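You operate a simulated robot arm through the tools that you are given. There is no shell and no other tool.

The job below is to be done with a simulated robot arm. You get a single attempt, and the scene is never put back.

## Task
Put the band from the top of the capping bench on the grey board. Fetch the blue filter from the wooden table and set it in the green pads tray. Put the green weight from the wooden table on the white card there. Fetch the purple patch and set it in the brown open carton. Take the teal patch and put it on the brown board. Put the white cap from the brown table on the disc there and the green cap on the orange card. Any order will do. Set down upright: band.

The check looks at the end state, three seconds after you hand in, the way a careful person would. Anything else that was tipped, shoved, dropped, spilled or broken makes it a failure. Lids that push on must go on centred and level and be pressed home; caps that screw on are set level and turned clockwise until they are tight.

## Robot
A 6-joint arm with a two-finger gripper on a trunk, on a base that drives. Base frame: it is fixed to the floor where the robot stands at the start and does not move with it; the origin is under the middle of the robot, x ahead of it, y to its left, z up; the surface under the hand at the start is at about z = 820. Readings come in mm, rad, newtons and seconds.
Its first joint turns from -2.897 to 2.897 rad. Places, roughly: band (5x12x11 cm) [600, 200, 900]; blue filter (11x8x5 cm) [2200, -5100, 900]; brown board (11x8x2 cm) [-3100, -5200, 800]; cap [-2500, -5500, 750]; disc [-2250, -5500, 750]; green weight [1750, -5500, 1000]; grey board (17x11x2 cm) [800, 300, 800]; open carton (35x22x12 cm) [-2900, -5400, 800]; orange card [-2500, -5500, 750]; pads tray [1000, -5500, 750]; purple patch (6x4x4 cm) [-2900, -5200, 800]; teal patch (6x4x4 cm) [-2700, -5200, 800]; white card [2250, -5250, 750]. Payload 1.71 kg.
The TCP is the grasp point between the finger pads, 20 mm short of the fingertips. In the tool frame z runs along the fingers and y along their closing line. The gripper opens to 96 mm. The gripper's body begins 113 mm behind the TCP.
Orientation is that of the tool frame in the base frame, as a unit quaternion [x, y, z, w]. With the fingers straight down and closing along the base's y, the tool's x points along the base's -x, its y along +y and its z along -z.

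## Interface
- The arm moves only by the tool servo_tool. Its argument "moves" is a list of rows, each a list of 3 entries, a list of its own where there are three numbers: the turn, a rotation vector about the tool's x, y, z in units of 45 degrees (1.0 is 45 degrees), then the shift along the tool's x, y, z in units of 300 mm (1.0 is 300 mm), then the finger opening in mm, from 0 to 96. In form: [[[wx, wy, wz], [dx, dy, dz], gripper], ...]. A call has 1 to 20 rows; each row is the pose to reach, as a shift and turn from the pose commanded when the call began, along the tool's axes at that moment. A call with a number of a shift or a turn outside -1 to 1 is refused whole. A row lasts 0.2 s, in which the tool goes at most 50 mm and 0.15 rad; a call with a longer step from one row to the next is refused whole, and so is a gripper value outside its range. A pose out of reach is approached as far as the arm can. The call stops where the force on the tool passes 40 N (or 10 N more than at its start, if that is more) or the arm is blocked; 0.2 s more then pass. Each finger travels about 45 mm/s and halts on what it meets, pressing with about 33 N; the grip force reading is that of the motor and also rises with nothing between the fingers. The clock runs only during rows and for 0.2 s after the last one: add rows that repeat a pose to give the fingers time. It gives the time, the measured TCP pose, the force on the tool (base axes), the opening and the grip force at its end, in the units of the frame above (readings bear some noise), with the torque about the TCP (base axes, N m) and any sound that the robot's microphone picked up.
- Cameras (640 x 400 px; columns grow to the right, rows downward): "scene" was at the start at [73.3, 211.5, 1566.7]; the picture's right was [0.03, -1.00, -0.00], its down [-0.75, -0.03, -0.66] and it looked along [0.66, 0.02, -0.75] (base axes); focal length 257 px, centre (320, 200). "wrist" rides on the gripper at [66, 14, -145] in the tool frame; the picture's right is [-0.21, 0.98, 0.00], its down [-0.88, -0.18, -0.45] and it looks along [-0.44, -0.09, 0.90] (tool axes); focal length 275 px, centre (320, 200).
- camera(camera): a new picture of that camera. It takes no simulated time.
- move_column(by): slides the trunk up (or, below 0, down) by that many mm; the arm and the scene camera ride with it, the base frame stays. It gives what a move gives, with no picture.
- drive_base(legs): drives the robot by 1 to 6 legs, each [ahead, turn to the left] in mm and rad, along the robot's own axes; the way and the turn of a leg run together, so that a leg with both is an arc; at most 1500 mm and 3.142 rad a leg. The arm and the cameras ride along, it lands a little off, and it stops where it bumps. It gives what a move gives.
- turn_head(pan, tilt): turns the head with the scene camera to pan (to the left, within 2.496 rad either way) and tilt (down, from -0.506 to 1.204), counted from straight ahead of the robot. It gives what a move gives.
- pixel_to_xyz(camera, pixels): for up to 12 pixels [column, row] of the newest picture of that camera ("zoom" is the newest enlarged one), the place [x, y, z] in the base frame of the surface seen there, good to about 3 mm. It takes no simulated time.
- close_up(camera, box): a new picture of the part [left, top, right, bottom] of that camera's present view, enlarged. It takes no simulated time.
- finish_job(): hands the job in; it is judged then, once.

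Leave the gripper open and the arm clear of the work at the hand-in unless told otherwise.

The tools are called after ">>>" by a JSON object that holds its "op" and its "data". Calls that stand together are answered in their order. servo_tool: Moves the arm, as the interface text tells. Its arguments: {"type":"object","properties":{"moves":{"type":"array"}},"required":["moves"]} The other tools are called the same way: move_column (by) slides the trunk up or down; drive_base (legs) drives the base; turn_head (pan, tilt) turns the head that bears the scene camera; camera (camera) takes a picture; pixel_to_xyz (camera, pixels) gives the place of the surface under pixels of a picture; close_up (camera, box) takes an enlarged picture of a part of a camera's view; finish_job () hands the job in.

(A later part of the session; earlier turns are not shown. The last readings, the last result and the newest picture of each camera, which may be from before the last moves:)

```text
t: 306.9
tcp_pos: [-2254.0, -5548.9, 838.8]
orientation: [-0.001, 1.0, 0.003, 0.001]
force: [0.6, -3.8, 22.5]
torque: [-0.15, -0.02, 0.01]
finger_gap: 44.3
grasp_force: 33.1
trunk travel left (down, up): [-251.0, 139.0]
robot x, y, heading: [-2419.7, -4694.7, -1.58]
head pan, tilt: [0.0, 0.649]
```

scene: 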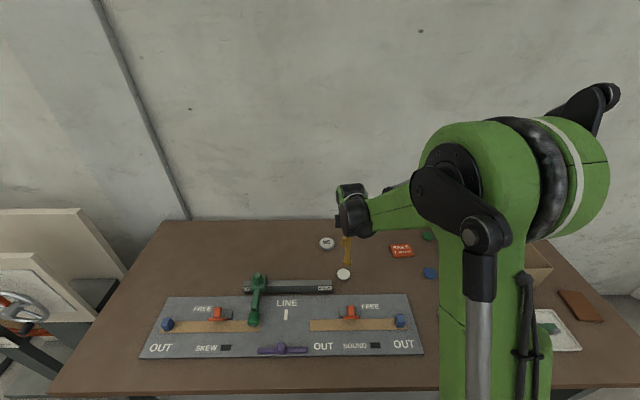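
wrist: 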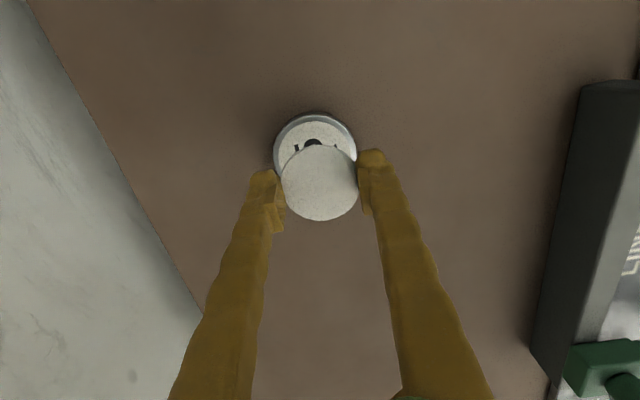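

That's contact at 22 N. I'll ease off, open and rise.

>>> {"op": "servo_tool", "data": {"moves": [[[0, 0, 0], [0, 0, -0.004], 35], [[0, 0, 0], [0, 0, -0.004], 47], [[0, 0, 0], [0, 0, -0.004], 54], [[0, 0, 0], [0, 0, -0.004], 62], [[0, 0, 0], [0, 0, -0.004], 62], [[0, 0, 0], [0, 0, -0.05], 62], [[0, 0, 0], [0, 0, -0.15], 62], [[0, 0, 0], [0, 0, -0.3], 62], [[0, 0, 0], [0, 0, -0.45], 62], [[0, 0, 0], [0, 0, -0.45], 62]]}}

>>> {"op": "camera", "data": {"camera": "wrist"}}

>>> {"op": "close_up", "data": {"camera": "scene", "box": [300, 210, 360, 270]}}

```text
t: 309.1
tcp_pos: [-2252.3, -5551.0, 971.8]
orientation: [0.0, 1.0, 0.003, 0.0]
force: [-0.2, 1.2, -0.2]
torque: [-0.04, 0.0, 0.03]
finger_gap: 61.9
grasp_force: 0.1
trunk travel left (down, up): [-251.0, 139.0]
robot x, y, heading: [-2421.3, -4693.4, -1.583]
head pan, tilt: [0.0, 0.649]
```

```text
taken
```

wrist: 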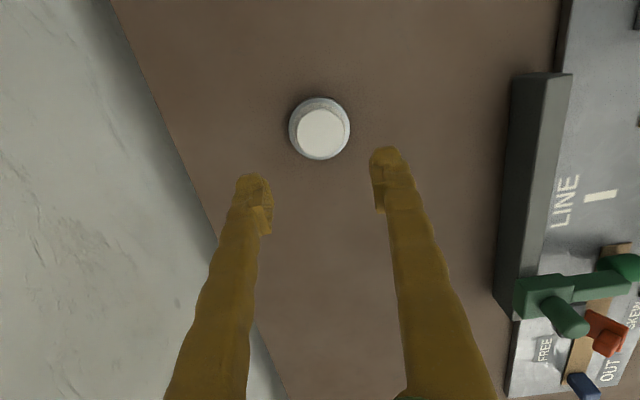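

```text
6.67 times, centred on (330, 240) of scene
```

zoom: 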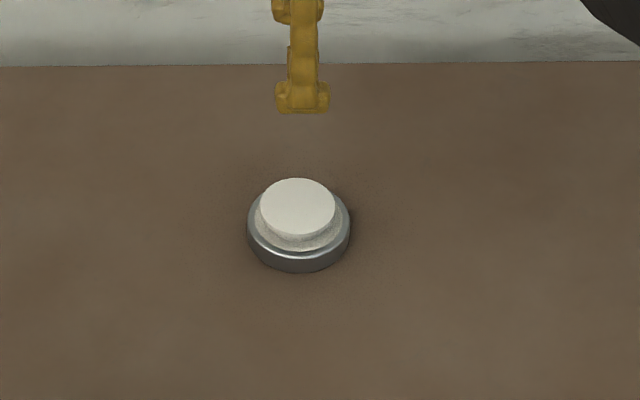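

The white cap sits level on the disc. Next is the green cap near (-2704,-5588), close to the carton. I'll move over in that direction, staying high, to look from above.

>>> {"op": "servo_tool", "data": {"moves": [[[0, 0, 0], [0.14, 0.02, -0.03], 70], [[0, 0, 0], [0.28, 0.04, -0.06], 70], [[0, 0, 0], [0.42, 0.06, -0.09], 70], [[0, 0, 0], [0.56, 0.08, -0.12], 70], [[0, 0, 0], [0.7, 0.1, -0.15], 70], [[0, 0, 0], [0.84, 0.12, -0.18], 70], [[0, 0, 0], [0.98, 0.14, -0.2], 70], [[0, 0, 0], [0.98, 0.14, -0.2], 70]]}}

>>> {"op": "camera", "data": {"camera": "wrist"}}

>>> {"op": "camera", "data": {"camera": "scene"}}

```text
t: 310.9
tcp_pos: [-2551.9, -5507.8, 1031.8]
orientation: [-0.001, 1.0, 0.004, 0.001]
force: [-0.2, 1.1, 1.1]
torque: [-0.02, -0.05, -0.01]
finger_gap: 70.0
grasp_force: 0.0
trunk travel left (down, up): [-251.0, 139.0]
robot x, y, heading: [-2420.0, -4692.6, -1.58]
head pan, tilt: [0.0, 0.649]
```

```text
taken
```

wrist: 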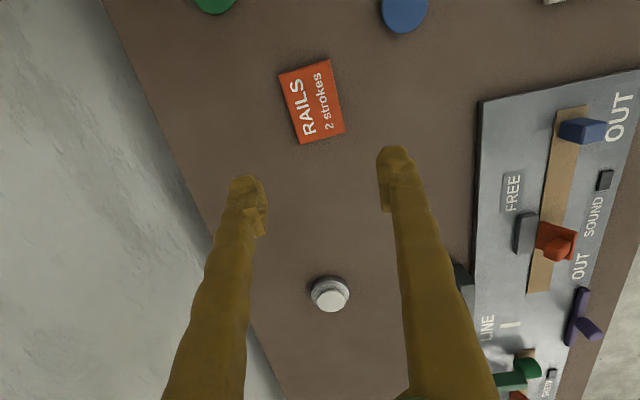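

```text
taken
```

scene: 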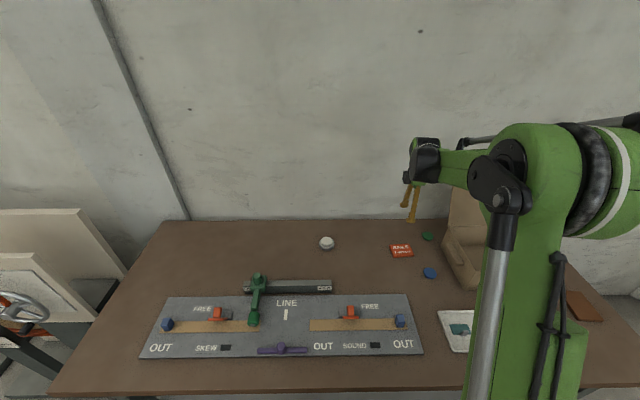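

Now I'll enlarge the green cap and the carton's side in the scene view, and measure the card in the wrist view.

>>> {"op": "pixel_to_xyz", "data": {"camera": "wrist", "pixels": [[312, 101], [281, 77], [327, 62], [343, 130], [300, 142], [404, 15], [404, 33], [213, 3]]}}

>>> {"op": "close_up", "data": {"camera": "scene", "box": [380, 205, 490, 290]}}

>>> {"op": "pixel_to_xyz", "data": {"camera": "zoom", "pixels": [[225, 145], [205, 145], [248, 145], [225, 128], [225, 160], [310, 170], [310, 220], [330, 130], [335, 290], [400, 250], [420, 370]]}}

```text
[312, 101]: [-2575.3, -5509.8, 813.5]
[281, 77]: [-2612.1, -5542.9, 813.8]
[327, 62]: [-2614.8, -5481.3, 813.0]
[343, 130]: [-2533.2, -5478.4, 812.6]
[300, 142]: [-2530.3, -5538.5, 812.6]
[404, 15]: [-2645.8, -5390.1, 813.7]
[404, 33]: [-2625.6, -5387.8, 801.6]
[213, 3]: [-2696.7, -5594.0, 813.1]
```

```text
4.71 times, centred on (435, 248) of scene
```

zoom: 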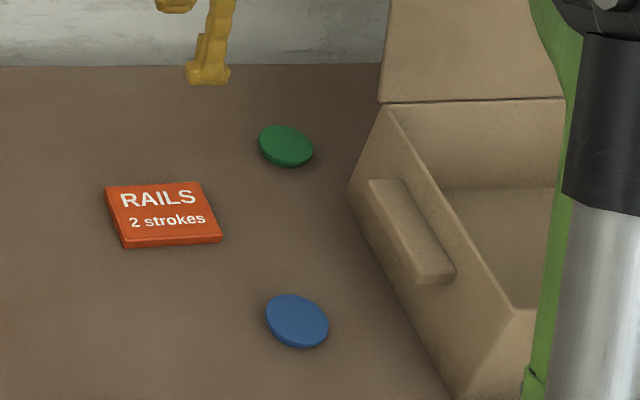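

```text
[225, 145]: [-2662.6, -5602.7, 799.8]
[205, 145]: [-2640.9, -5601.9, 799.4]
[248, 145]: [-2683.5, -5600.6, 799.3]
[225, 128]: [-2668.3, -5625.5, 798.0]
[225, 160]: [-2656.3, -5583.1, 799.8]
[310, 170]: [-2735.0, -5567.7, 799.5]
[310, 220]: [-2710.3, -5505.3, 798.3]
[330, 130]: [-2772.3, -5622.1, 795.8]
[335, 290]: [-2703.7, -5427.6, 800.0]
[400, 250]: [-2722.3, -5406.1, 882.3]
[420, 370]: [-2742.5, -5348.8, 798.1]
```

>>> {"op": "pixel_to_xyz", "data": {"camera": "zoom", "pixels": [[285, 145], [265, 145], [308, 155], [290, 130], [285, 162], [360, 175], [375, 150], [390, 120], [400, 190], [385, 200], [440, 275], [370, 250]]}}

```text
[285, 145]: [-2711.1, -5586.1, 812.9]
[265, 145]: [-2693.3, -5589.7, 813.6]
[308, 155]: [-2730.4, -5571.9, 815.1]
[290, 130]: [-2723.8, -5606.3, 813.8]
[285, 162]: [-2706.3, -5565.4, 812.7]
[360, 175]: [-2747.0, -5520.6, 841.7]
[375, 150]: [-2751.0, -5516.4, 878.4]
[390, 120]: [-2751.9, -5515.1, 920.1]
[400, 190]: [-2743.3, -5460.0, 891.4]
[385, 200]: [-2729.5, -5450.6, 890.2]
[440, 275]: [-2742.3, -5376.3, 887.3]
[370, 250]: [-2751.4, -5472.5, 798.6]
```

The green cap lies at (-2710,-5586), just beyond the carton's back corner, with the lid standing behind. I'll measure the lid's left edge before choosing the hand's turn.

>>> {"op": "close_up", "data": {"camera": "scene", "box": [400, 180, 500, 260]}}

>>> {"op": "pixel_to_xyz", "data": {"camera": "zoom", "pixels": [[260, 50], [255, 100], [250, 160], [255, 200], [262, 20], [300, 60], [245, 215], [250, 265], [235, 265]]}}

```text
5.00 times, centred on (450, 220) of scene
```

zoom: 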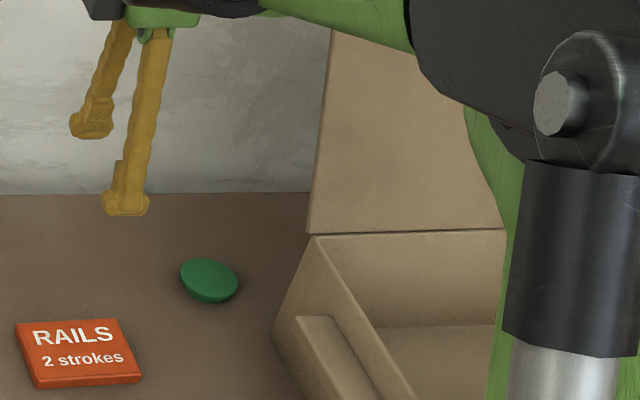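

```text
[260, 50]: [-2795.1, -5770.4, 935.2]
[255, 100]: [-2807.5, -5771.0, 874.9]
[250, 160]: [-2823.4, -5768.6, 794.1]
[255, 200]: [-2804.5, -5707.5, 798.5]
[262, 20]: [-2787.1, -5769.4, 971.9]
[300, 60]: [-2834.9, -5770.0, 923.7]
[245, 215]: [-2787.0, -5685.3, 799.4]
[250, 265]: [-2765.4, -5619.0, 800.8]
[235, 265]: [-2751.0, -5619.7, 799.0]
```

>>> {"op": "pixel_to_xyz", "data": {"camera": "zoom", "pixels": [[315, 220], [325, 150], [332, 90], [336, 45], [345, 90], [400, 60], [280, 330], [300, 270], [318, 245]]}}

```text
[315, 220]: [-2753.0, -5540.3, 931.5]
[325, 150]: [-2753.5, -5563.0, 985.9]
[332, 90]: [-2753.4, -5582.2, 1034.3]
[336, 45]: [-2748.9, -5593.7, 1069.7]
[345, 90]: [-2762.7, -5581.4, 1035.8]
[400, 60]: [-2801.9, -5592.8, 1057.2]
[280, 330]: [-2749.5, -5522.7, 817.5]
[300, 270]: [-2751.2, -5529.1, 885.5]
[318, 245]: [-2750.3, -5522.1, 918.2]
```

The carton side is at x≈-2752 and the lid's left edge at x≈-2753, rising from (y -5530, z 920) to (y -5594, z 1070). To keep the wrist off the lid I'll lean the tool 28 degrees towards +x about the closing axis. That keeps the finger pads parallel, and I'll hold the same lean when placing. I'm moving to a hover beside the cap.

>>> {"op": "servo_tool", "data": {"moves": [[[0, 0.104, 0], [0.06, -0.043, 0.05], 70], [[0, 0.208, 0], [0.14, -0.087, 0.11], 70], [[0, 0.312, 0], [0.22, -0.13, 0.17], 70], [[0, 0.416, 0], [0.3, -0.173, 0.24], 70], [[0, 0.52, 0], [0.38, -0.217, 0.31], 70], [[0, 0.622, 0], [0.46, -0.26, 0.373], 70], [[0, 0.622, 0], [0.46, -0.26, 0.373], 70]]}}

>>> {"op": "camera", "data": {"camera": "wrist"}}

>>> {"op": "close_up", "data": {"camera": "scene", "box": [370, 130, 490, 270]}}

```text
t: 312.5
tcp_pos: [-2688.1, -5586.3, 919.4]
orientation: [-0.001, 0.97, 0.004, -0.241]
force: [0.1, -0.3, 0.2]
torque: [0.03, 0.0, -0.04]
finger_gap: 70.0
grasp_force: 0.1
trunk travel left (down, up): [-251.0, 139.0]
robot x, y, heading: [-2423.4, -4694.9, -1.58]
head pan, tilt: [0.0, 0.649]
```

```text
taken
```

wrist: 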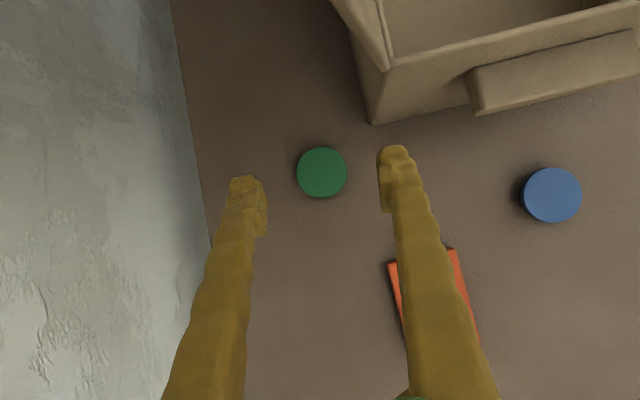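

```text
2.86 times, centred on (430, 200) of scene
```

zoom: 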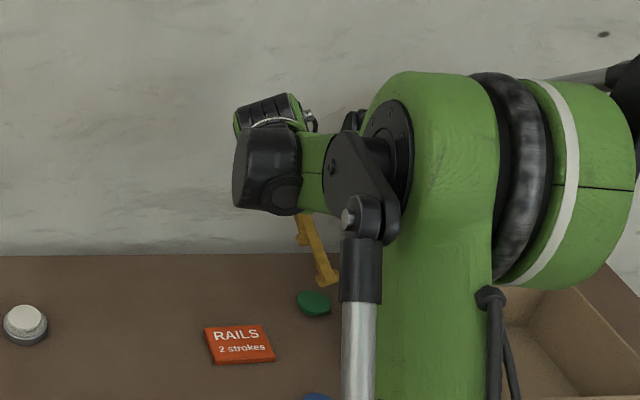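

The wrist is clear of the lid, and the green cap shows at (321,172). I'll measure it.

>>> {"op": "pixel_to_xyz", "data": {"camera": "wrist", "pixels": [[321, 172], [299, 172], [345, 172], [321, 150], [321, 196], [375, 120], [383, 70]]}}

```text
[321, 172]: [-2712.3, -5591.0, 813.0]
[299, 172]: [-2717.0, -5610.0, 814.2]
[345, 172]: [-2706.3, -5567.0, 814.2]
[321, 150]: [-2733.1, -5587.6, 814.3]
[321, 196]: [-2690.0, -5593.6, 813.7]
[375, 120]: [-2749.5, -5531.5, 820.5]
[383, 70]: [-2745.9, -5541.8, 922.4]
```

The cap's centre is (-2711.5,-5590) with its top at 814. I'll go down in two stages, keeping the lean.

>>> {"op": "servo_tool", "data": {"moves": [[[0, 0, 0], [-0.023, -0.012, 0.1], 70], [[0, 0, 0], [-0.046, -0.012, 0.2], 70], [[0, 0, 0], [-0.073, -0.012, 0.25], 70], [[0, 0, 0], [-0.1, -0.012, 0.303], 70], [[0, 0, 0], [-0.1, -0.012, 0.303], 70]]}}

>>> {"op": "camera", "data": {"camera": "wrist"}}

```text
t: 313.7
tcp_pos: [-2701.0, -5588.7, 824.2]
orientation: [-0.001, 0.971, 0.004, -0.241]
force: [0.7, 0.5, 0.6]
torque: [0.0, 0.01, -0.01]
finger_gap: 69.9
grasp_force: 0.1
trunk travel left (down, up): [-251.0, 139.0]
robot x, y, heading: [-2421.1, -4692.6, -1.584]
head pan, tilt: [0.0, 0.649]
```

```text
taken
```

wrist: 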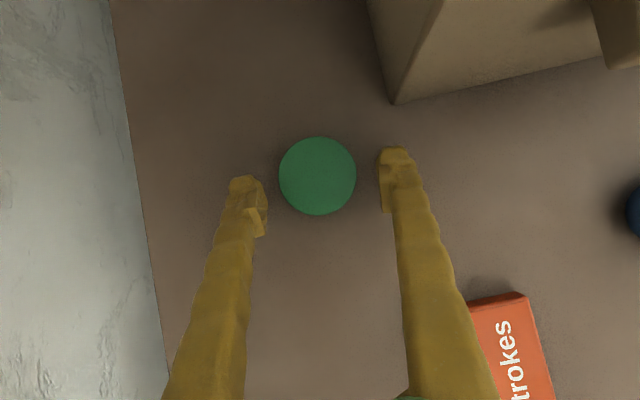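

The cap is between the fingertips. I'll close on it.

>>> {"op": "servo_tool", "data": {"moves": [[[0, 0, 0], [0, 0, 0], 58], [[0, 0, 0], [0, 0, 0], 46], [[0, 0, 0], [0, 0, 0], 35], [[0, 0, 0], [0, 0, 0], 35], [[0, 0, 0], [0, 0, 0], 35], [[0, 0, 0], [0, 0, 0], 35]]}}

>>> {"op": "camera", "data": {"camera": "wrist"}}

```text
t: 315.1
tcp_pos: [-2701.1, -5589.2, 826.9]
orientation: [-0.002, 0.971, 0.004, -0.241]
force: [3.1, 1.1, 8.7]
torque: [-0.15, 0.08, 0.02]
finger_gap: 40.8
grasp_force: 33.3
trunk travel left (down, up): [-251.0, 139.0]
robot x, y, heading: [-2424.2, -4693.0, -1.588]
head pan, tilt: [0.0, 0.649]
```

```text
taken
```

wrist: 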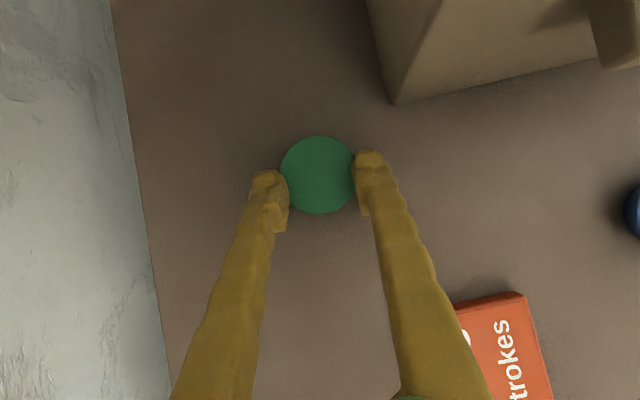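

It's gripped at 40.8 mm with a slight upward push on the fingers. I'll lift 15 mm gently and look.

>>> {"op": "servo_tool", "data": {"moves": [[[0, 0, 0], [0.008, 0, -0.015], 33], [[0, 0, 0], [0.016, 0, -0.03], 33], [[0, 0, 0], [0.031, 0, -0.059], 33], [[0, 0, 0], [0.031, 0, -0.059], 33]]}}

>>> {"op": "camera", "data": {"camera": "wrist"}}

>>> {"op": "close_up", "data": {"camera": "scene", "box": [390, 200, 470, 270]}}

```text
t: 316.1
tcp_pos: [-2703.0, -5589.3, 846.6]
orientation: [-0.002, 0.97, 0.003, -0.242]
force: [0.9, 0.3, 0.3]
torque: [-0.05, -0.02, -0.02]
finger_gap: 33.0
grasp_force: 0.1
trunk travel left (down, up): [-251.0, 139.0]
robot x, y, heading: [-2421.1, -4698.7, -1.581]
head pan, tilt: [0.0, 0.649]
```

```text
taken
```

wrist: 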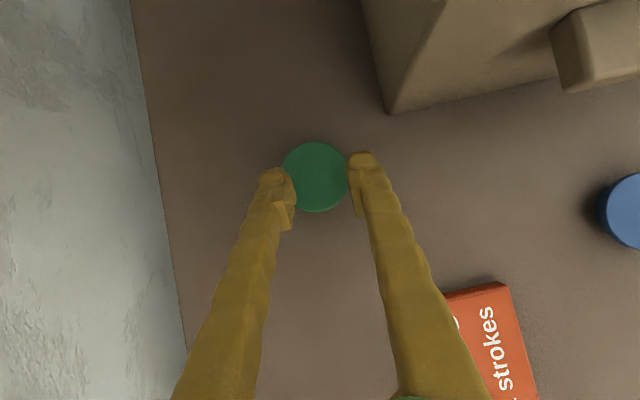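

```text
5.71 times, centred on (430, 235) of scene
```

zoom: 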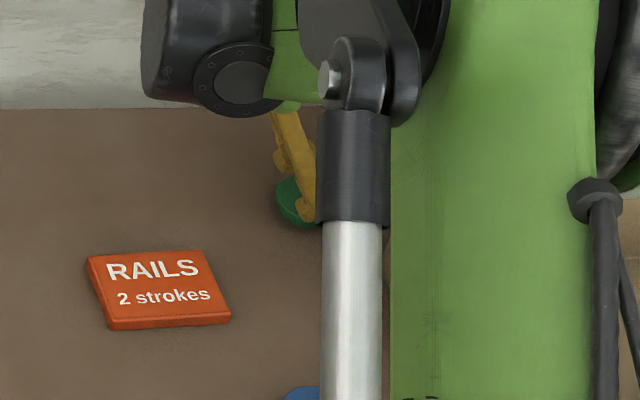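

The cap slipped from the rounded tips and stayed on the table. I'll open and measure where it lies now, then grip deeper on the pads.

>>> {"op": "servo_tool", "data": {"moves": [[[0, 0, 0], [0, 0, 0], 50], [[0, 0, 0], [0, 0, 0], 70], [[0, 0, 0], [0, 0, 0], 70], [[0, 0, 0], [0, 0, 0], 70]]}}

>>> {"op": "camera", "data": {"camera": "wrist"}}

>>> {"op": "close_up", "data": {"camera": "wrist", "box": [250, 120, 390, 230]}}

>>> {"op": "pixel_to_xyz", "data": {"camera": "wrist", "pixels": [[314, 176], [285, 176], [345, 176], [314, 146], [314, 207]]}}

```text
t: 317.1
tcp_pos: [-2701.5, -5588.4, 847.1]
orientation: [-0.001, 0.97, 0.003, -0.242]
force: [-0.2, -0.2, 0.4]
torque: [0.03, -0.01, 0.04]
finger_gap: 69.8
grasp_force: 0.0
trunk travel left (down, up): [-251.0, 139.0]
robot x, y, heading: [-2420.3, -4697.9, -1.579]
head pan, tilt: [0.0, 0.649]
```

```text
taken
```

wrist: 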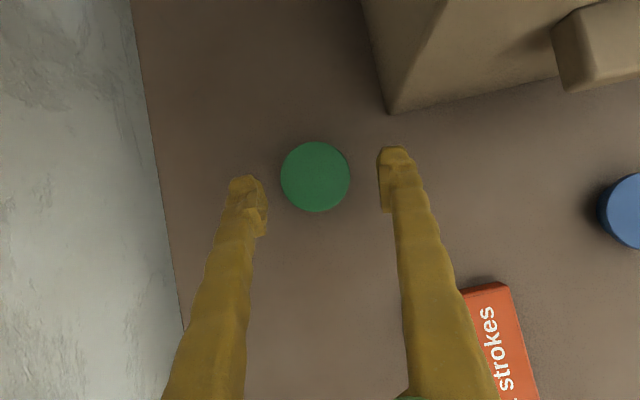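

```text
3.64 times, centred on (320, 175) of wrist
```

zoom: 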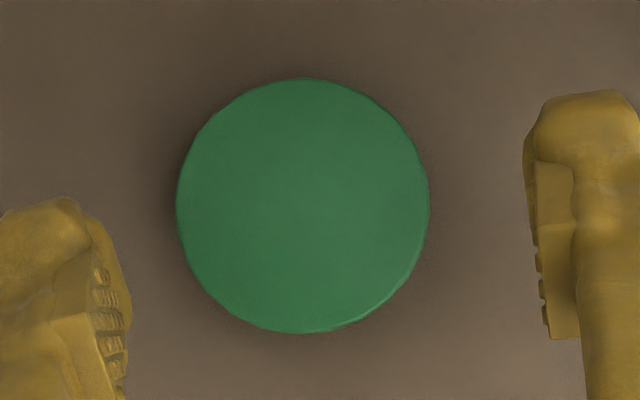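

```text
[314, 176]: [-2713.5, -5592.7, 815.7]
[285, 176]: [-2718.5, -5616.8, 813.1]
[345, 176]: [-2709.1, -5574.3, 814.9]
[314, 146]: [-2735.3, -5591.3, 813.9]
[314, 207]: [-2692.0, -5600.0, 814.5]
```

The cap is level at (-2713.5,-5594). I'll go down again with the TCP nearer the cap's centre line and about 2 mm lower.

>>> {"op": "servo_tool", "data": {"moves": [[[0, 0, 0], [0.03, -0.019, 0.01], 70], [[0, 0, 0], [0.01, -0.019, 0.05], 70], [[0, 0, 0], [-0.009, -0.019, 0.085], 70], [[0, 0, 0], [-0.009, -0.019, 0.085], 70]]}}

>>> {"op": "camera", "data": {"camera": "wrist"}}

```text
t: 318.1
tcp_pos: [-2711.2, -5594.6, 821.8]
orientation: [-0.001, 0.97, 0.004, -0.241]
force: [-0.5, 0.5, -0.4]
torque: [-0.04, -0.01, 0.0]
finger_gap: 70.0
grasp_force: 0.1
trunk travel left (down, up): [-251.0, 139.0]
robot x, y, heading: [-2421.0, -4696.1, -1.581]
head pan, tilt: [0.0, 0.649]
```

```text
taken
```

wrist: 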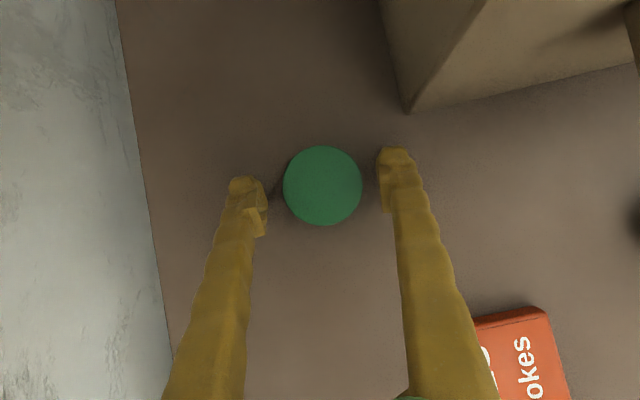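

The fingers sit deeper now, with the cap nearer the pads. I'll close.

>>> {"op": "servo_tool", "data": {"moves": [[[0, 0, 0], [0, 0, 0], 58], [[0, 0, 0], [0, 0, 0], 48], [[0, 0, 0], [0, 0, 0], 38], [[0, 0, 0], [0, 0, 0], 38], [[0, 0, 0], [0, 0, 0], 38], [[0, 0, 0], [0, 0, 0], 38]]}}

>>> {"op": "close_up", "data": {"camera": "wrist", "box": [250, 120, 390, 230]}}

```text
t: 319.5
tcp_pos: [-2711.0, -5596.0, 823.3]
orientation: [-0.001, 0.97, 0.004, -0.242]
force: [0.6, 0.4, 0.3]
torque: [-0.01, 0.02, -0.02]
finger_gap: 45.0
grasp_force: 33.3
trunk travel left (down, up): [-251.0, 139.0]
robot x, y, heading: [-2420.3, -4693.4, -1.58]
head pan, tilt: [0.0, 0.649]
```

```text
3.64 times, centred on (320, 175) of wrist
```

zoom: 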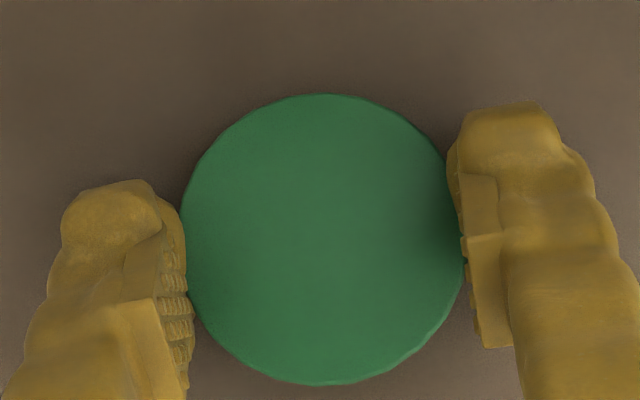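

A proper 45.0 mm grip with no push-up. I'll lift vertically.

>>> {"op": "servo_tool", "data": {"moves": [[[0, 0, 0], [0.016, 0, -0.03], 38], [[0, 0, 0], [0.031, 0, -0.059], 38], [[0, 0, 0], [0.062, 0, -0.118], 38], [[0, 0, 0], [0.094, 0, -0.177], 38], [[0, 0, 0], [0.094, 0, -0.177], 38]]}}

>>> {"op": "camera", "data": {"camera": "wrist"}}

>>> {"op": "close_up", "data": {"camera": "scene", "box": [380, 190, 470, 270]}}

```text
t: 320.7
tcp_pos: [-2711.7, -5594.2, 884.3]
orientation: [-0.001, 0.97, 0.004, -0.241]
force: [-0.1, 0.2, -0.4]
torque: [-0.02, -0.01, 0.01]
finger_gap: 45.1
grasp_force: 32.8
trunk travel left (down, up): [-251.0, 139.0]
robot x, y, heading: [-2420.3, -4692.2, -1.588]
head pan, tilt: [0.0, 0.649]
```

```text
taken
```

wrist: 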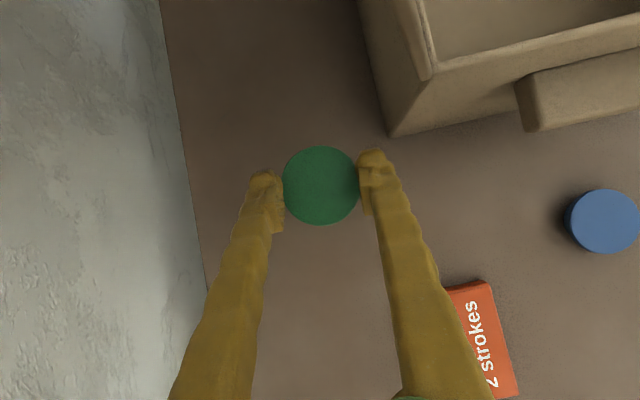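

```text
5.00 times, centred on (425, 230) of scene
```

zoom: 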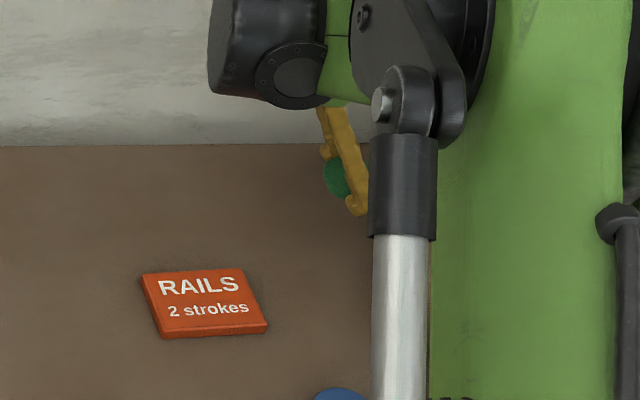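

The cap is held level. The orange card is centred at (-2572.5,-5510) with its top at 813.3. I'll carry the cap over with the same lean and lower it to about 8 mm above.

>>> {"op": "servo_tool", "data": {"moves": [[[0, 0, 0], [-0.084, 0.056, -0.044], 38], [[0, 0, 0], [-0.167, 0.112, -0.088], 38], [[0, 0, 0], [-0.251, 0.169, -0.133], 38], [[0, 0, 0], [-0.334, 0.225, -0.177], 38], [[0, 0, 0], [-0.418, 0.281, -0.221], 38], [[0, 0, 0], [-0.45, 0.281, -0.165], 38], [[0, 0, 0], [-0.479, 0.281, -0.106], 38], [[0, 0, 0], [-0.479, 0.281, -0.106], 38]]}}

>>> {"op": "camera", "data": {"camera": "wrist"}}

>>> {"op": "close_up", "data": {"camera": "scene", "box": [360, 200, 450, 280]}}

```text
t: 322.5
tcp_pos: [-2570.2, -5509.6, 843.3]
orientation: [-0.001, 0.97, 0.003, -0.242]
force: [0.0, -0.2, -0.4]
torque: [0.0, -0.01, 0.04]
finger_gap: 44.9
grasp_force: 33.0
trunk travel left (down, up): [-251.0, 139.0]
robot x, y, heading: [-2420.0, -4698.5, -1.585]
head pan, tilt: [0.0, 0.649]
```

```text
taken
```

wrist: 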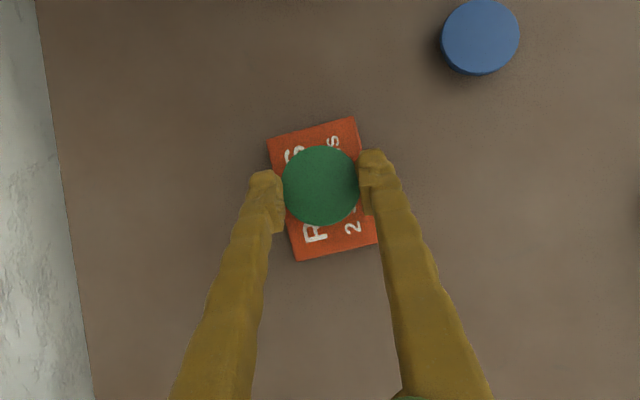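

```text
5.00 times, centred on (405, 240) of scene
```

zoom: 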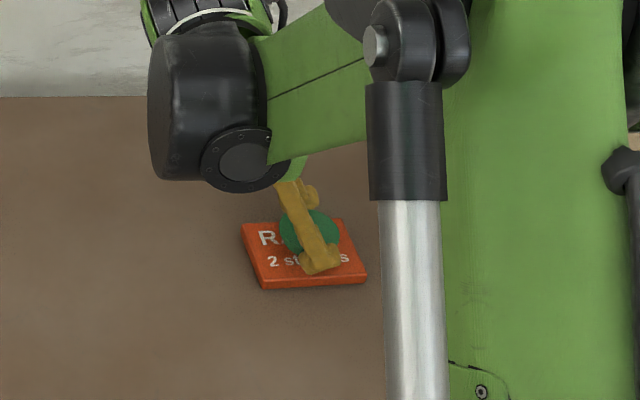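

The cap is centred over the card. I'll lower it in small vertical steps.

>>> {"op": "servo_tool", "data": {"moves": [[[0, 0, 0], [-0.0031, 0, 0.0059], 38], [[0, 0, 0], [-0.0062, 0, 0.0118], 38], [[0, 0, 0], [-0.0062, 0, 0.0118], 38]]}}

>>> {"op": "servo_tool", "data": {"moves": [[[0, 0, 0], [-0.0023, 0, 0.0044], 38], [[0, 0, 0], [-0.0023, 0, 0.0044], 38]]}}

>>> {"op": "servo_tool", "data": {"moves": [[[0, 0, 0], [-0.0016, 0, 0.003], 38], [[0, 0, 0], [-0.0016, 0, 0.003], 38]]}}

```text
t: 323.3
tcp_pos: [-2569.1, -5511.4, 839.6]
orientation: [-0.001, 0.971, 0.004, -0.241]
force: [-0.4, -1.2, -0.5]
torque: [-0.01, 0.0, 0.01]
finger_gap: 45.1
grasp_force: 32.8
trunk travel left (down, up): [-251.0, 139.0]
robot x, y, heading: [-2421.6, -4694.6, -1.585]
head pan, tilt: [0.0, 0.649]
```

```text
t: 323.9
tcp_pos: [-2570.1, -5511.7, 838.2]
orientation: [-0.002, 0.97, 0.003, -0.241]
force: [0.0, -0.6, -0.8]
torque: [0.03, 0.0, -0.01]
finger_gap: 45.2
grasp_force: 32.2
trunk travel left (down, up): [-251.0, 139.0]
robot x, y, heading: [-2420.7, -4696.6, -1.584]
head pan, tilt: [0.0, 0.649]
```

```text
t: 324.5
tcp_pos: [-2569.7, -5512.9, 837.4]
orientation: [-0.001, 0.971, 0.004, -0.241]
force: [0.7, -0.4, 0.0]
torque: [0.01, 0.02, -0.03]
finger_gap: 45.3
grasp_force: 33.3
trunk travel left (down, up): [-251.0, 139.0]
robot x, y, heading: [-2422.3, -4693.0, -1.586]
head pan, tilt: [0.0, 0.649]
```

>>> {"op": "servo_tool", "data": {"moves": [[[0, 0, 0], [-0.0016, 0, 0.003], 38], [[0, 0, 0], [-0.0016, 0, 0.003], 38]]}}

>>> {"op": "servo_tool", "data": {"moves": [[[0, 0, 0], [-0.0016, 0, 0.003], 38], [[0, 0, 0], [-0.0016, 0, 0.003], 38]]}}

>>> {"op": "servo_tool", "data": {"moves": [[[0, 0, 0], [-0.0016, 0, 0.003], 38], [[0, 0, 0], [-0.0016, 0, 0.003], 38]]}}

```text
t: 325.1
tcp_pos: [-2569.6, -5512.4, 836.5]
orientation: [-0.002, 0.97, 0.003, -0.241]
force: [-0.2, -0.5, 0.6]
torque: [0.02, -0.01, 0.0]
finger_gap: 45.5
grasp_force: 33.2
trunk travel left (down, up): [-251.0, 139.0]
robot x, y, heading: [-2421.0, -4694.5, -1.586]
head pan, tilt: [0.0, 0.649]
```

```text
t: 325.7
tcp_pos: [-2568.3, -5510.7, 836.0]
orientation: [-0.002, 0.971, 0.004, -0.24]
force: [0.2, 0.3, 0.3]
torque: [0.03, 0.01, 0.03]
finger_gap: 45.3
grasp_force: 32.8
trunk travel left (down, up): [-251.0, 139.0]
robot x, y, heading: [-2418.8, -4694.7, -1.588]
head pan, tilt: [0.0, 0.649]
```

```text
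t: 326.3
tcp_pos: [-2568.4, -5510.4, 834.9]
orientation: [-0.001, 0.97, 0.004, -0.241]
force: [0.1, 0.2, 1.9]
torque: [-0.06, -0.02, 0.01]
finger_gap: 44.8
grasp_force: 33.4
trunk travel left (down, up): [-251.0, 139.0]
robot x, y, heading: [-2422.0, -4696.0, -1.588]
head pan, tilt: [0.0, 0.649]
```

>>> {"op": "servo_tool", "data": {"moves": [[[0, 0, 0], [-0.0013, 0, 0.0025], 38], [[0, 0, 0], [-0.0013, 0, 0.0025], 38]]}}

>>> {"op": "close_up", "data": {"camera": "wrist", "box": [250, 110, 400, 270]}}

```text
t: 326.9
tcp_pos: [-2568.2, -5511.4, 833.4]
orientation: [-0.002, 0.971, 0.003, -0.241]
force: [2.1, -1.6, 14.7]
torque: [-0.12, 0.06, 0.03]
finger_gap: 45.1
grasp_force: 33.1
trunk travel left (down, up): [-251.0, 139.0]
robot x, y, heading: [-2421.7, -4692.6, -1.582]
head pan, tilt: [0.0, 0.649]
```

```text
2.50 times, centred on (325, 190) of wrist
```

zoom: 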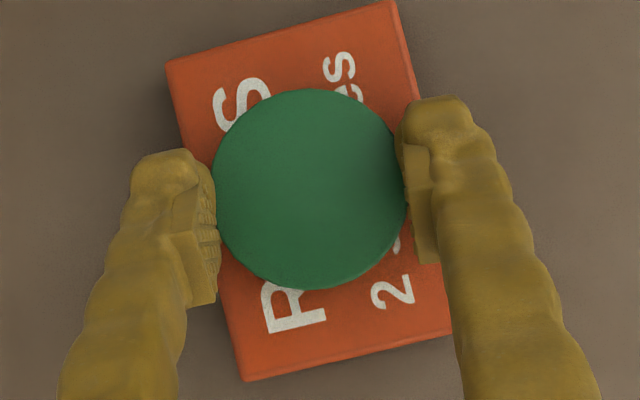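

The cap is on the card with 15 N of contact. I'll ease off, open and lift clear vertically.

>>> {"op": "servo_tool", "data": {"moves": [[[0, 0, 0], [0.0013, 0, -0.0025], 38], [[0, 0, 0], [0.0013, 0, -0.0025], 48], [[0, 0, 0], [0.0013, 0, -0.0025], 56], [[0, 0, 0], [0.0013, 0, -0.0025], 64], [[0, 0, 0], [0.0013, 0, -0.0025], 64], [[0, 0, 0], [0.03, 0, -0.057], 64], [[0, 0, 0], [0.09, 0, -0.17], 64], [[0, 0, 0], [0.16, 0, -0.3], 64], [[0, 0, 0], [0.22, 0, -0.42], 64], [[0, 0, 0], [0.28, 0, -0.53], 64], [[0, 0, 0], [0.28, 0, -0.53], 64]]}}

>>> {"op": "camera", "data": {"camera": "wrist"}}

>>> {"op": "close_up", "data": {"camera": "scene", "box": [360, 200, 450, 280]}}

```text
t: 329.3
tcp_pos: [-2570.2, -5508.9, 1014.7]
orientation: [-0.002, 0.97, 0.003, -0.241]
force: [-0.9, 0.7, 0.7]
torque: [-0.01, -0.01, -0.01]
finger_gap: 64.2
grasp_force: 0.1
trunk travel left (down, up): [-251.0, 139.0]
robot x, y, heading: [-2423.6, -4693.8, -1.586]
head pan, tilt: [0.0, 0.649]
```

```text
taken
```

wrist: 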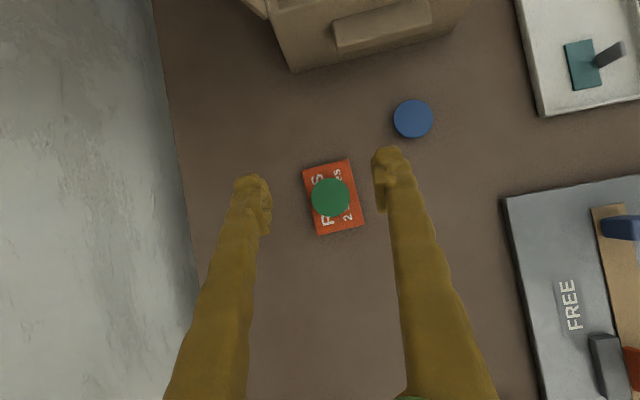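

```text
5.00 times, centred on (405, 240) of scene
```

zoom: 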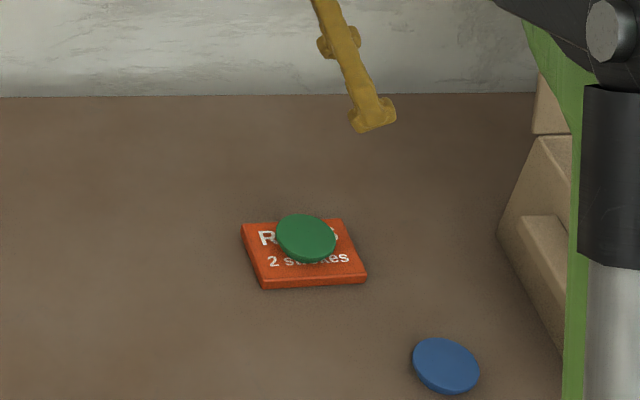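

The green cap rests flat on the orange card. I'll straighten the tool, draw back and drive to stand before the white tray of patches.

>>> {"op": "servo_tool", "data": {"moves": [[[0, -0.089, 0], [0, 0.136, 0], 64], [[0, -0.178, 0], [0, 0.272, 0], 64], [[0, -0.267, 0], [0, 0.408, 0], 64], [[0, -0.356, 0], [0, 0.544, 0], 64], [[0, -0.445, 0], [0, 0.68, 0], 64], [[0, -0.534, 0], [0, 0.816, 0], 64], [[0, -0.622, 0], [0, 0.95, 0], 64], [[0, -0.622, 0], [0, 0.95, 0], 64]]}}

>>> {"op": "servo_tool", "data": {"moves": [[[0, 0, 0], [0, 0.1, -0.07], 64], [[0, 0, 0], [0, 0.2, -0.14], 64], [[0, 0, 0], [0, 0.3, -0.21], 64], [[0, 0, 0], [0, 0.4, -0.28], 64], [[0, 0, 0], [0, 0.4, -0.28], 64]]}}

>>> {"op": "drive_base", "data": {"legs": [[-100, 0], [0, -1.571], [450, 0], [0, 1.571]]}}

>>> {"op": "camera", "data": {"camera": "scene"}}

>>> {"op": "camera", "data": {"camera": "wrist"}}

```text
t: 331.1
tcp_pos: [-2567.2, -5229.4, 1014.6]
orientation: [0.0, 1.0, 0.002, 0.0]
force: [0.3, 0.9, 0.1]
torque: [-0.04, -0.01, 0.01]
finger_gap: 64.1
grasp_force: 0.1
trunk travel left (down, up): [-251.0, 139.0]
robot x, y, heading: [-2420.5, -4692.3, -1.585]
head pan, tilt: [0.0, 0.649]
```

```text
t: 332.3
tcp_pos: [-2569.3, -5109.5, 1099.7]
orientation: [0.0, 1.0, 0.005, 0.001]
force: [0.0, -0.1, 0.3]
torque: [0.07, 0.01, 0.01]
finger_gap: 64.0
grasp_force: 0.0
trunk travel left (down, up): [-251.0, 139.0]
robot x, y, heading: [-2419.7, -4698.2, -1.587]
head pan, tilt: [0.0, 0.649]
```

```text
t: 348.7
tcp_pos: [-3012.1, -5001.5, 1099.1]
orientation: [-0.01, 1.0, 0.004, 0.0]
force: [0.5, -0.2, 0.0]
torque: [-0.03, -0.04, 0.01]
finger_gap: 63.8
grasp_force: 0.1
trunk travel left (down, up): [-251.0, 139.0]
robot x, y, heading: [-2884.2, -4590.4, -1.565]
head pan, tilt: [0.0, 0.649]
```

```text
taken
```

scene: 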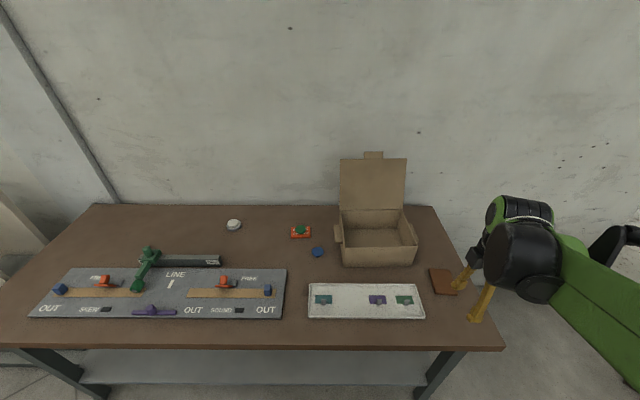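

```text
taken
```

wrist: 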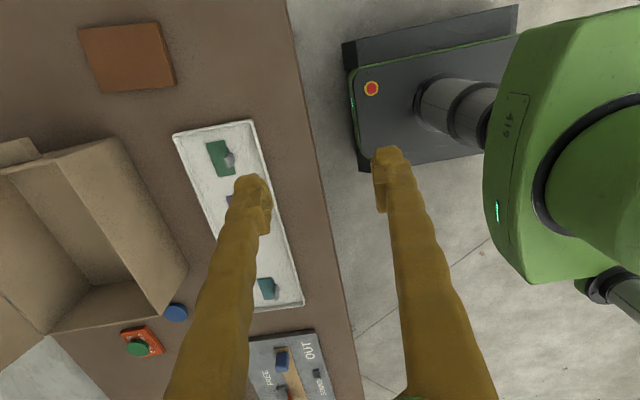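

Here is a good view. I'll enlarge the patches, the board and the carton, and measure them.

>>> {"op": "close_up", "data": {"camera": "scene", "box": [300, 260, 440, 340]}}

>>> {"op": "pixel_to_xyz", "data": {"camera": "zoom", "pixels": [[110, 180], [85, 200], [140, 165], [348, 180], [328, 200], [378, 165], [473, 185], [450, 200], [500, 165], [110, 160], [360, 165], [230, 220]]}}

>>> {"op": "pixel_to_xyz", "data": {"camera": "scene", "pixels": [[432, 270], [450, 268], [436, 292], [457, 292], [445, 280], [345, 212], [402, 210], [346, 264], [413, 264], [375, 232], [378, 250], [375, 160]]}}

```text
4.57 times, centred on (370, 300) of scene
```

zoom: 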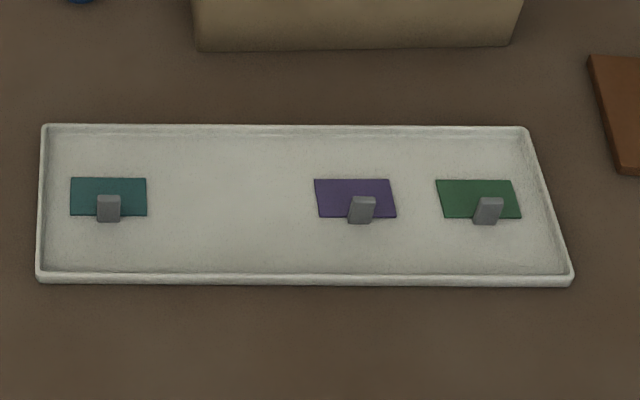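

```text
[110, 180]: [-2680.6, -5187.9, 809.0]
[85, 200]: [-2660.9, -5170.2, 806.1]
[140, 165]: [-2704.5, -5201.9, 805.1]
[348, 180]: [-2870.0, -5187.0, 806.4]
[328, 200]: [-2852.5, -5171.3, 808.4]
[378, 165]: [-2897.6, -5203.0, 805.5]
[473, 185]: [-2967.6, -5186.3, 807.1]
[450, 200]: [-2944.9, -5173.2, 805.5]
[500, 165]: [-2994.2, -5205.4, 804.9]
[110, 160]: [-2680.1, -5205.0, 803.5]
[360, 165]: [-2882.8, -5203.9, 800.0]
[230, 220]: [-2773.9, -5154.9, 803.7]
```

```text
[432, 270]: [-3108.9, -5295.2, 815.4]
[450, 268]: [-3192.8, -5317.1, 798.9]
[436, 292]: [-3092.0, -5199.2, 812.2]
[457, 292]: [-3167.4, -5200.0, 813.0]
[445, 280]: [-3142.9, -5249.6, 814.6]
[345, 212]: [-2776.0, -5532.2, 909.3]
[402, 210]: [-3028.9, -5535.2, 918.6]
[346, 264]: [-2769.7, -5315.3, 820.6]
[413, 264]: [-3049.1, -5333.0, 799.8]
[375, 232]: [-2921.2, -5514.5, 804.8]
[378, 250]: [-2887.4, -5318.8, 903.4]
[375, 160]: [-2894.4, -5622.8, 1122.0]
```

The patches are thin plates with a grey post each. The brown board is centred at about (-3138,-5247) with its top at 814. The carton's opening spans x -2770 to -3045 and y -5325 to -5525, with its rim at z≈905 and floor at ≈805. I'll move the hand above the purple patch for a closer look.

>>> {"op": "servo_tool", "data": {"moves": [[[0, 0, 0.01], [-0.068, -0.079, 0.06], 64], [[0, 0, 0.02], [-0.136, -0.159, 0.12], 64], [[0, 0, 0.025], [-0.204, -0.238, 0.19], 64], [[0, 0, 0.025], [-0.273, -0.317, 0.26], 64], [[0, 0, 0.025], [-0.341, -0.396, 0.34], 64], [[0, 0, 0.025], [-0.409, -0.476, 0.42], 64], [[0, 0, 0.025], [-0.477, -0.555, 0.5], 64], [[0, 0, 0.025], [-0.477, -0.555, 0.5], 64]]}}

>>> {"op": "camera", "data": {"camera": "wrist"}}

```text
t: 350.5
tcp_pos: [-2861.8, -5144.7, 961.6]
orientation: [-0.001, 1.0, -0.005, 0.001]
force: [-1.2, 0.6, 0.2]
torque: [-0.09, 0.01, 0.01]
finger_gap: 64.1
grasp_force: 0.0
trunk travel left (down, up): [-251.0, 139.0]
robot x, y, heading: [-2878.3, -4585.0, -1.561]
head pan, tilt: [0.0, 0.649]
```

```text
taken
```

wrist: 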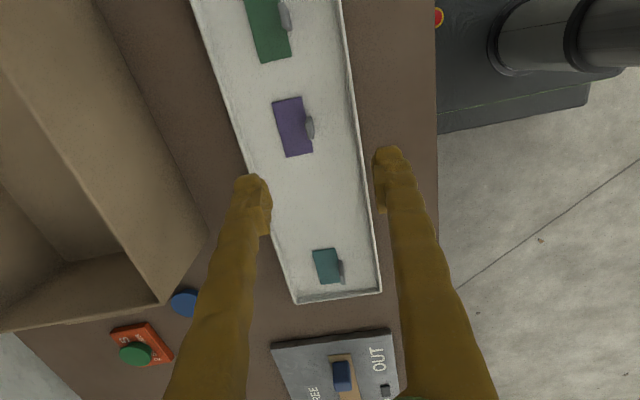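

>>> {"op": "close_up", "data": {"camera": "wrist", "box": [246, 85, 356, 165]}}

>>> {"op": "pixel_to_xyz", "data": {"camera": "zoom", "pixels": [[368, 240], [365, 190], [375, 290], [382, 215], [365, 265], [160, 80], [330, 85], [225, 390], [400, 385], [250, 235], [300, 350], [200, 150]]}}

```text
5.00 times, centred on (301, 125) of wrist
```

zoom: 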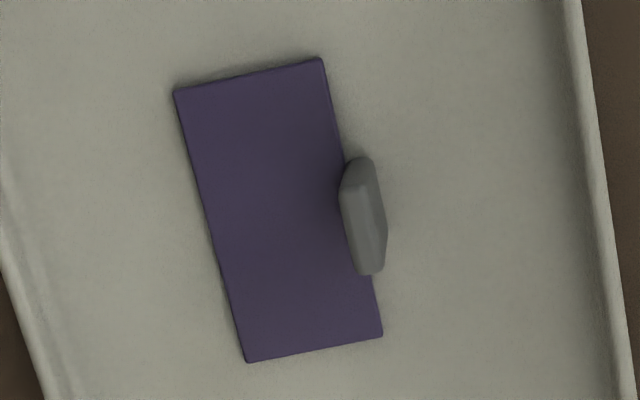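

```text
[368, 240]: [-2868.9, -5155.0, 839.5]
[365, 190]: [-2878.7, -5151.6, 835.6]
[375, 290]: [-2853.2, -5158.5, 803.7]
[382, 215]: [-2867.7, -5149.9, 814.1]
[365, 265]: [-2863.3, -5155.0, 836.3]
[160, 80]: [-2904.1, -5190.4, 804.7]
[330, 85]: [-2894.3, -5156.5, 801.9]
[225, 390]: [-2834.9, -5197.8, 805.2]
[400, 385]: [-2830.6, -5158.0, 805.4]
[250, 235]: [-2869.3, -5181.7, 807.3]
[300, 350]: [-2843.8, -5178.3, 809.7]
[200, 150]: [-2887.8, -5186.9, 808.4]
```

The purple patch's post is a thin fin, y≈-5150 to -5158, x≈-2861 to -2880, with its top at 838. I'll check where the tray's front rim is, to know the room for the front finger.

>>> {"op": "pixel_to_xyz", "data": {"camera": "zoom", "pixels": [[575, 150], [590, 200], [600, 200], [610, 240], [560, 200], [500, 200], [450, 200], [20, 300], [40, 380]]}}

>>> {"op": "close_up", "data": {"camera": "wrist", "box": [280, 220, 390, 310]}}

>>> {"op": "pixel_to_xyz", "data": {"camera": "zoom", "pixels": [[260, 200], [270, 230], [275, 250], [200, 200], [150, 150], [230, 130], [280, 270], [380, 200], [160, 270]]}}

```text
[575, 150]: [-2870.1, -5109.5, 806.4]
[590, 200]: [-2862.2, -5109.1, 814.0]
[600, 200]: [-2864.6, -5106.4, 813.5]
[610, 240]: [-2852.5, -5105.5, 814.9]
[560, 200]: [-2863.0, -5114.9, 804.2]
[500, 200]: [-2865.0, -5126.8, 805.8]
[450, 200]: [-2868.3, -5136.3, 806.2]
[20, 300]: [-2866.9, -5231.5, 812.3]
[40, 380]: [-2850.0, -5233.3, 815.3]
```

```text
4.44 times, centred on (335, 265) of wrist
```

zoom: 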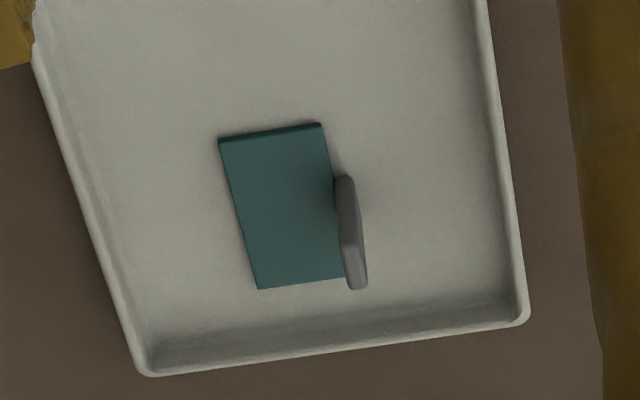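

```text
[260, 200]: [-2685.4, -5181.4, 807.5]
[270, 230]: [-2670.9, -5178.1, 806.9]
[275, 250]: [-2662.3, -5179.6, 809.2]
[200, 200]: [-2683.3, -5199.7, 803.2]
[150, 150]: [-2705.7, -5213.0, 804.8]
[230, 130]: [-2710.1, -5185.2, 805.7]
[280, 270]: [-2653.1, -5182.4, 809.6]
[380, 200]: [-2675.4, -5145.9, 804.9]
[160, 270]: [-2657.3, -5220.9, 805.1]
```

The tray floor is at 804.5 and its rims at 814, well apart from the post. I'll bring the fingers, narrowed to 40, down over the purple post, stopping at z≈865 to check.

>>> {"op": "servo_tool", "data": {"moves": [[[0, 0, 0], [0.029, -0.027, 0.08], 40], [[0, 0, 0], [0.029, -0.027, 0.16], 40], [[0, 0, 0], [0.029, -0.027, 0.24], 40], [[0, 0, 0], [0.029, -0.027, 0.32], 40], [[0, 0, 0], [0.029, -0.027, 0.32], 40]]}}

>>> {"op": "camera", "data": {"camera": "wrist"}}

>>> {"op": "close_up", "data": {"camera": "wrist", "box": [250, 110, 390, 210]}}

>>> {"op": "pixel_to_xyz", "data": {"camera": "zoom", "pixels": [[345, 190], [360, 230], [350, 210], [355, 260], [340, 160], [380, 200]]}}

```text
t: 351.7
tcp_pos: [-2875.9, -5159.2, 859.8]
orientation: [-0.001, 1.0, -0.004, 0.001]
force: [-0.3, 0.3, -0.6]
torque: [-0.03, 0.0, 0.03]
finger_gap: 40.0
grasp_force: 0.1
trunk travel left (down, up): [-251.0, 139.0]
robot x, y, heading: [-2878.6, -4586.5, -1.56]
head pan, tilt: [0.0, 0.649]
```

```text
taken
```

wrist: 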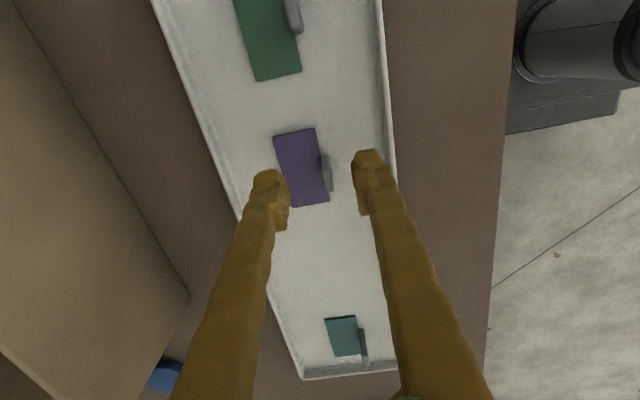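

```text
4.00 times, centred on (320, 160) of wrist
```

zoom: 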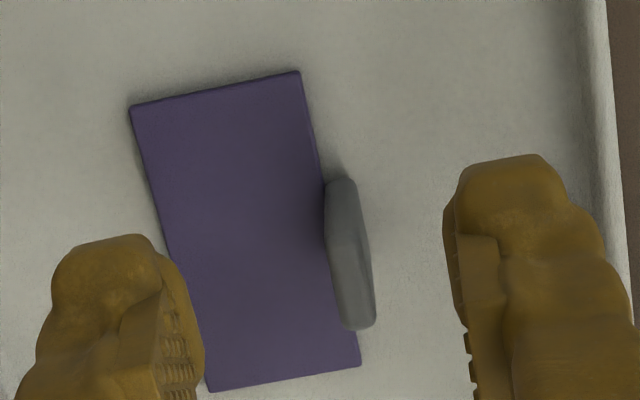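

```text
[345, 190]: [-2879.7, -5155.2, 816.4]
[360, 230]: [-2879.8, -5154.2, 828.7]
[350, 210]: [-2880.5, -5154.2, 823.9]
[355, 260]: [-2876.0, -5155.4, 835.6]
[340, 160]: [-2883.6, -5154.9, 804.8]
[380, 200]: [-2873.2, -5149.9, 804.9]
```

The post lies between the fingers. I'll correct 4 mm in x and y, go down to z≈830 and close.

>>> {"op": "servo_tool", "data": {"moves": [[[0, 0, 0], [-0.013, 0.013, 0.03], 40], [[0, 0, 0], [-0.013, 0.013, 0.065], 40], [[0, 0, 0], [-0.013, 0.013, 0.098], 40], [[0, 0, 0], [-0.013, 0.013, 0.098], 40], [[0, 0, 0], [-0.013, 0.013, 0.098], 25], [[0, 0, 0], [-0.013, 0.013, 0.098], 10], [[0, 0, 0], [-0.013, 0.013, 0.098], 0], [[0, 0, 0], [-0.013, 0.013, 0.098], 0], [[0, 0, 0], [-0.013, 0.013, 0.098], 0]]}}

>>> {"op": "close_up", "data": {"camera": "wrist", "box": [250, 110, 390, 210]}}

```text
t: 353.7
tcp_pos: [-2870.1, -5155.1, 828.7]
orientation: [-0.001, 1.0, -0.003, 0.001]
force: [-0.6, -1.2, 0.5]
torque: [0.02, 0.0, 0.01]
finger_gap: 6.0
grasp_force: 32.5
trunk travel left (down, up): [-251.0, 139.0]
robot x, y, heading: [-2876.7, -4585.2, -1.566]
head pan, tilt: [0.0, 0.649]
```

```text
4.00 times, centred on (320, 160) of wrist
```

zoom: 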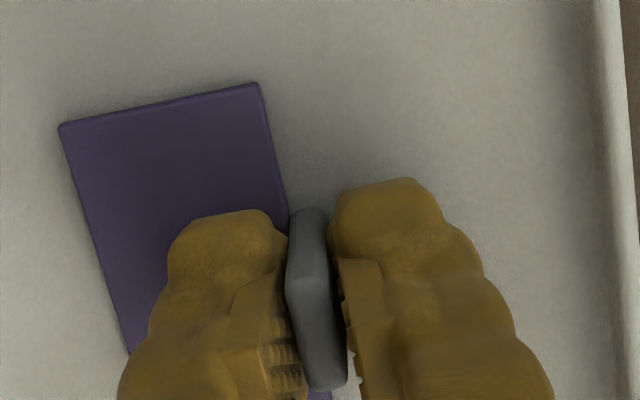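

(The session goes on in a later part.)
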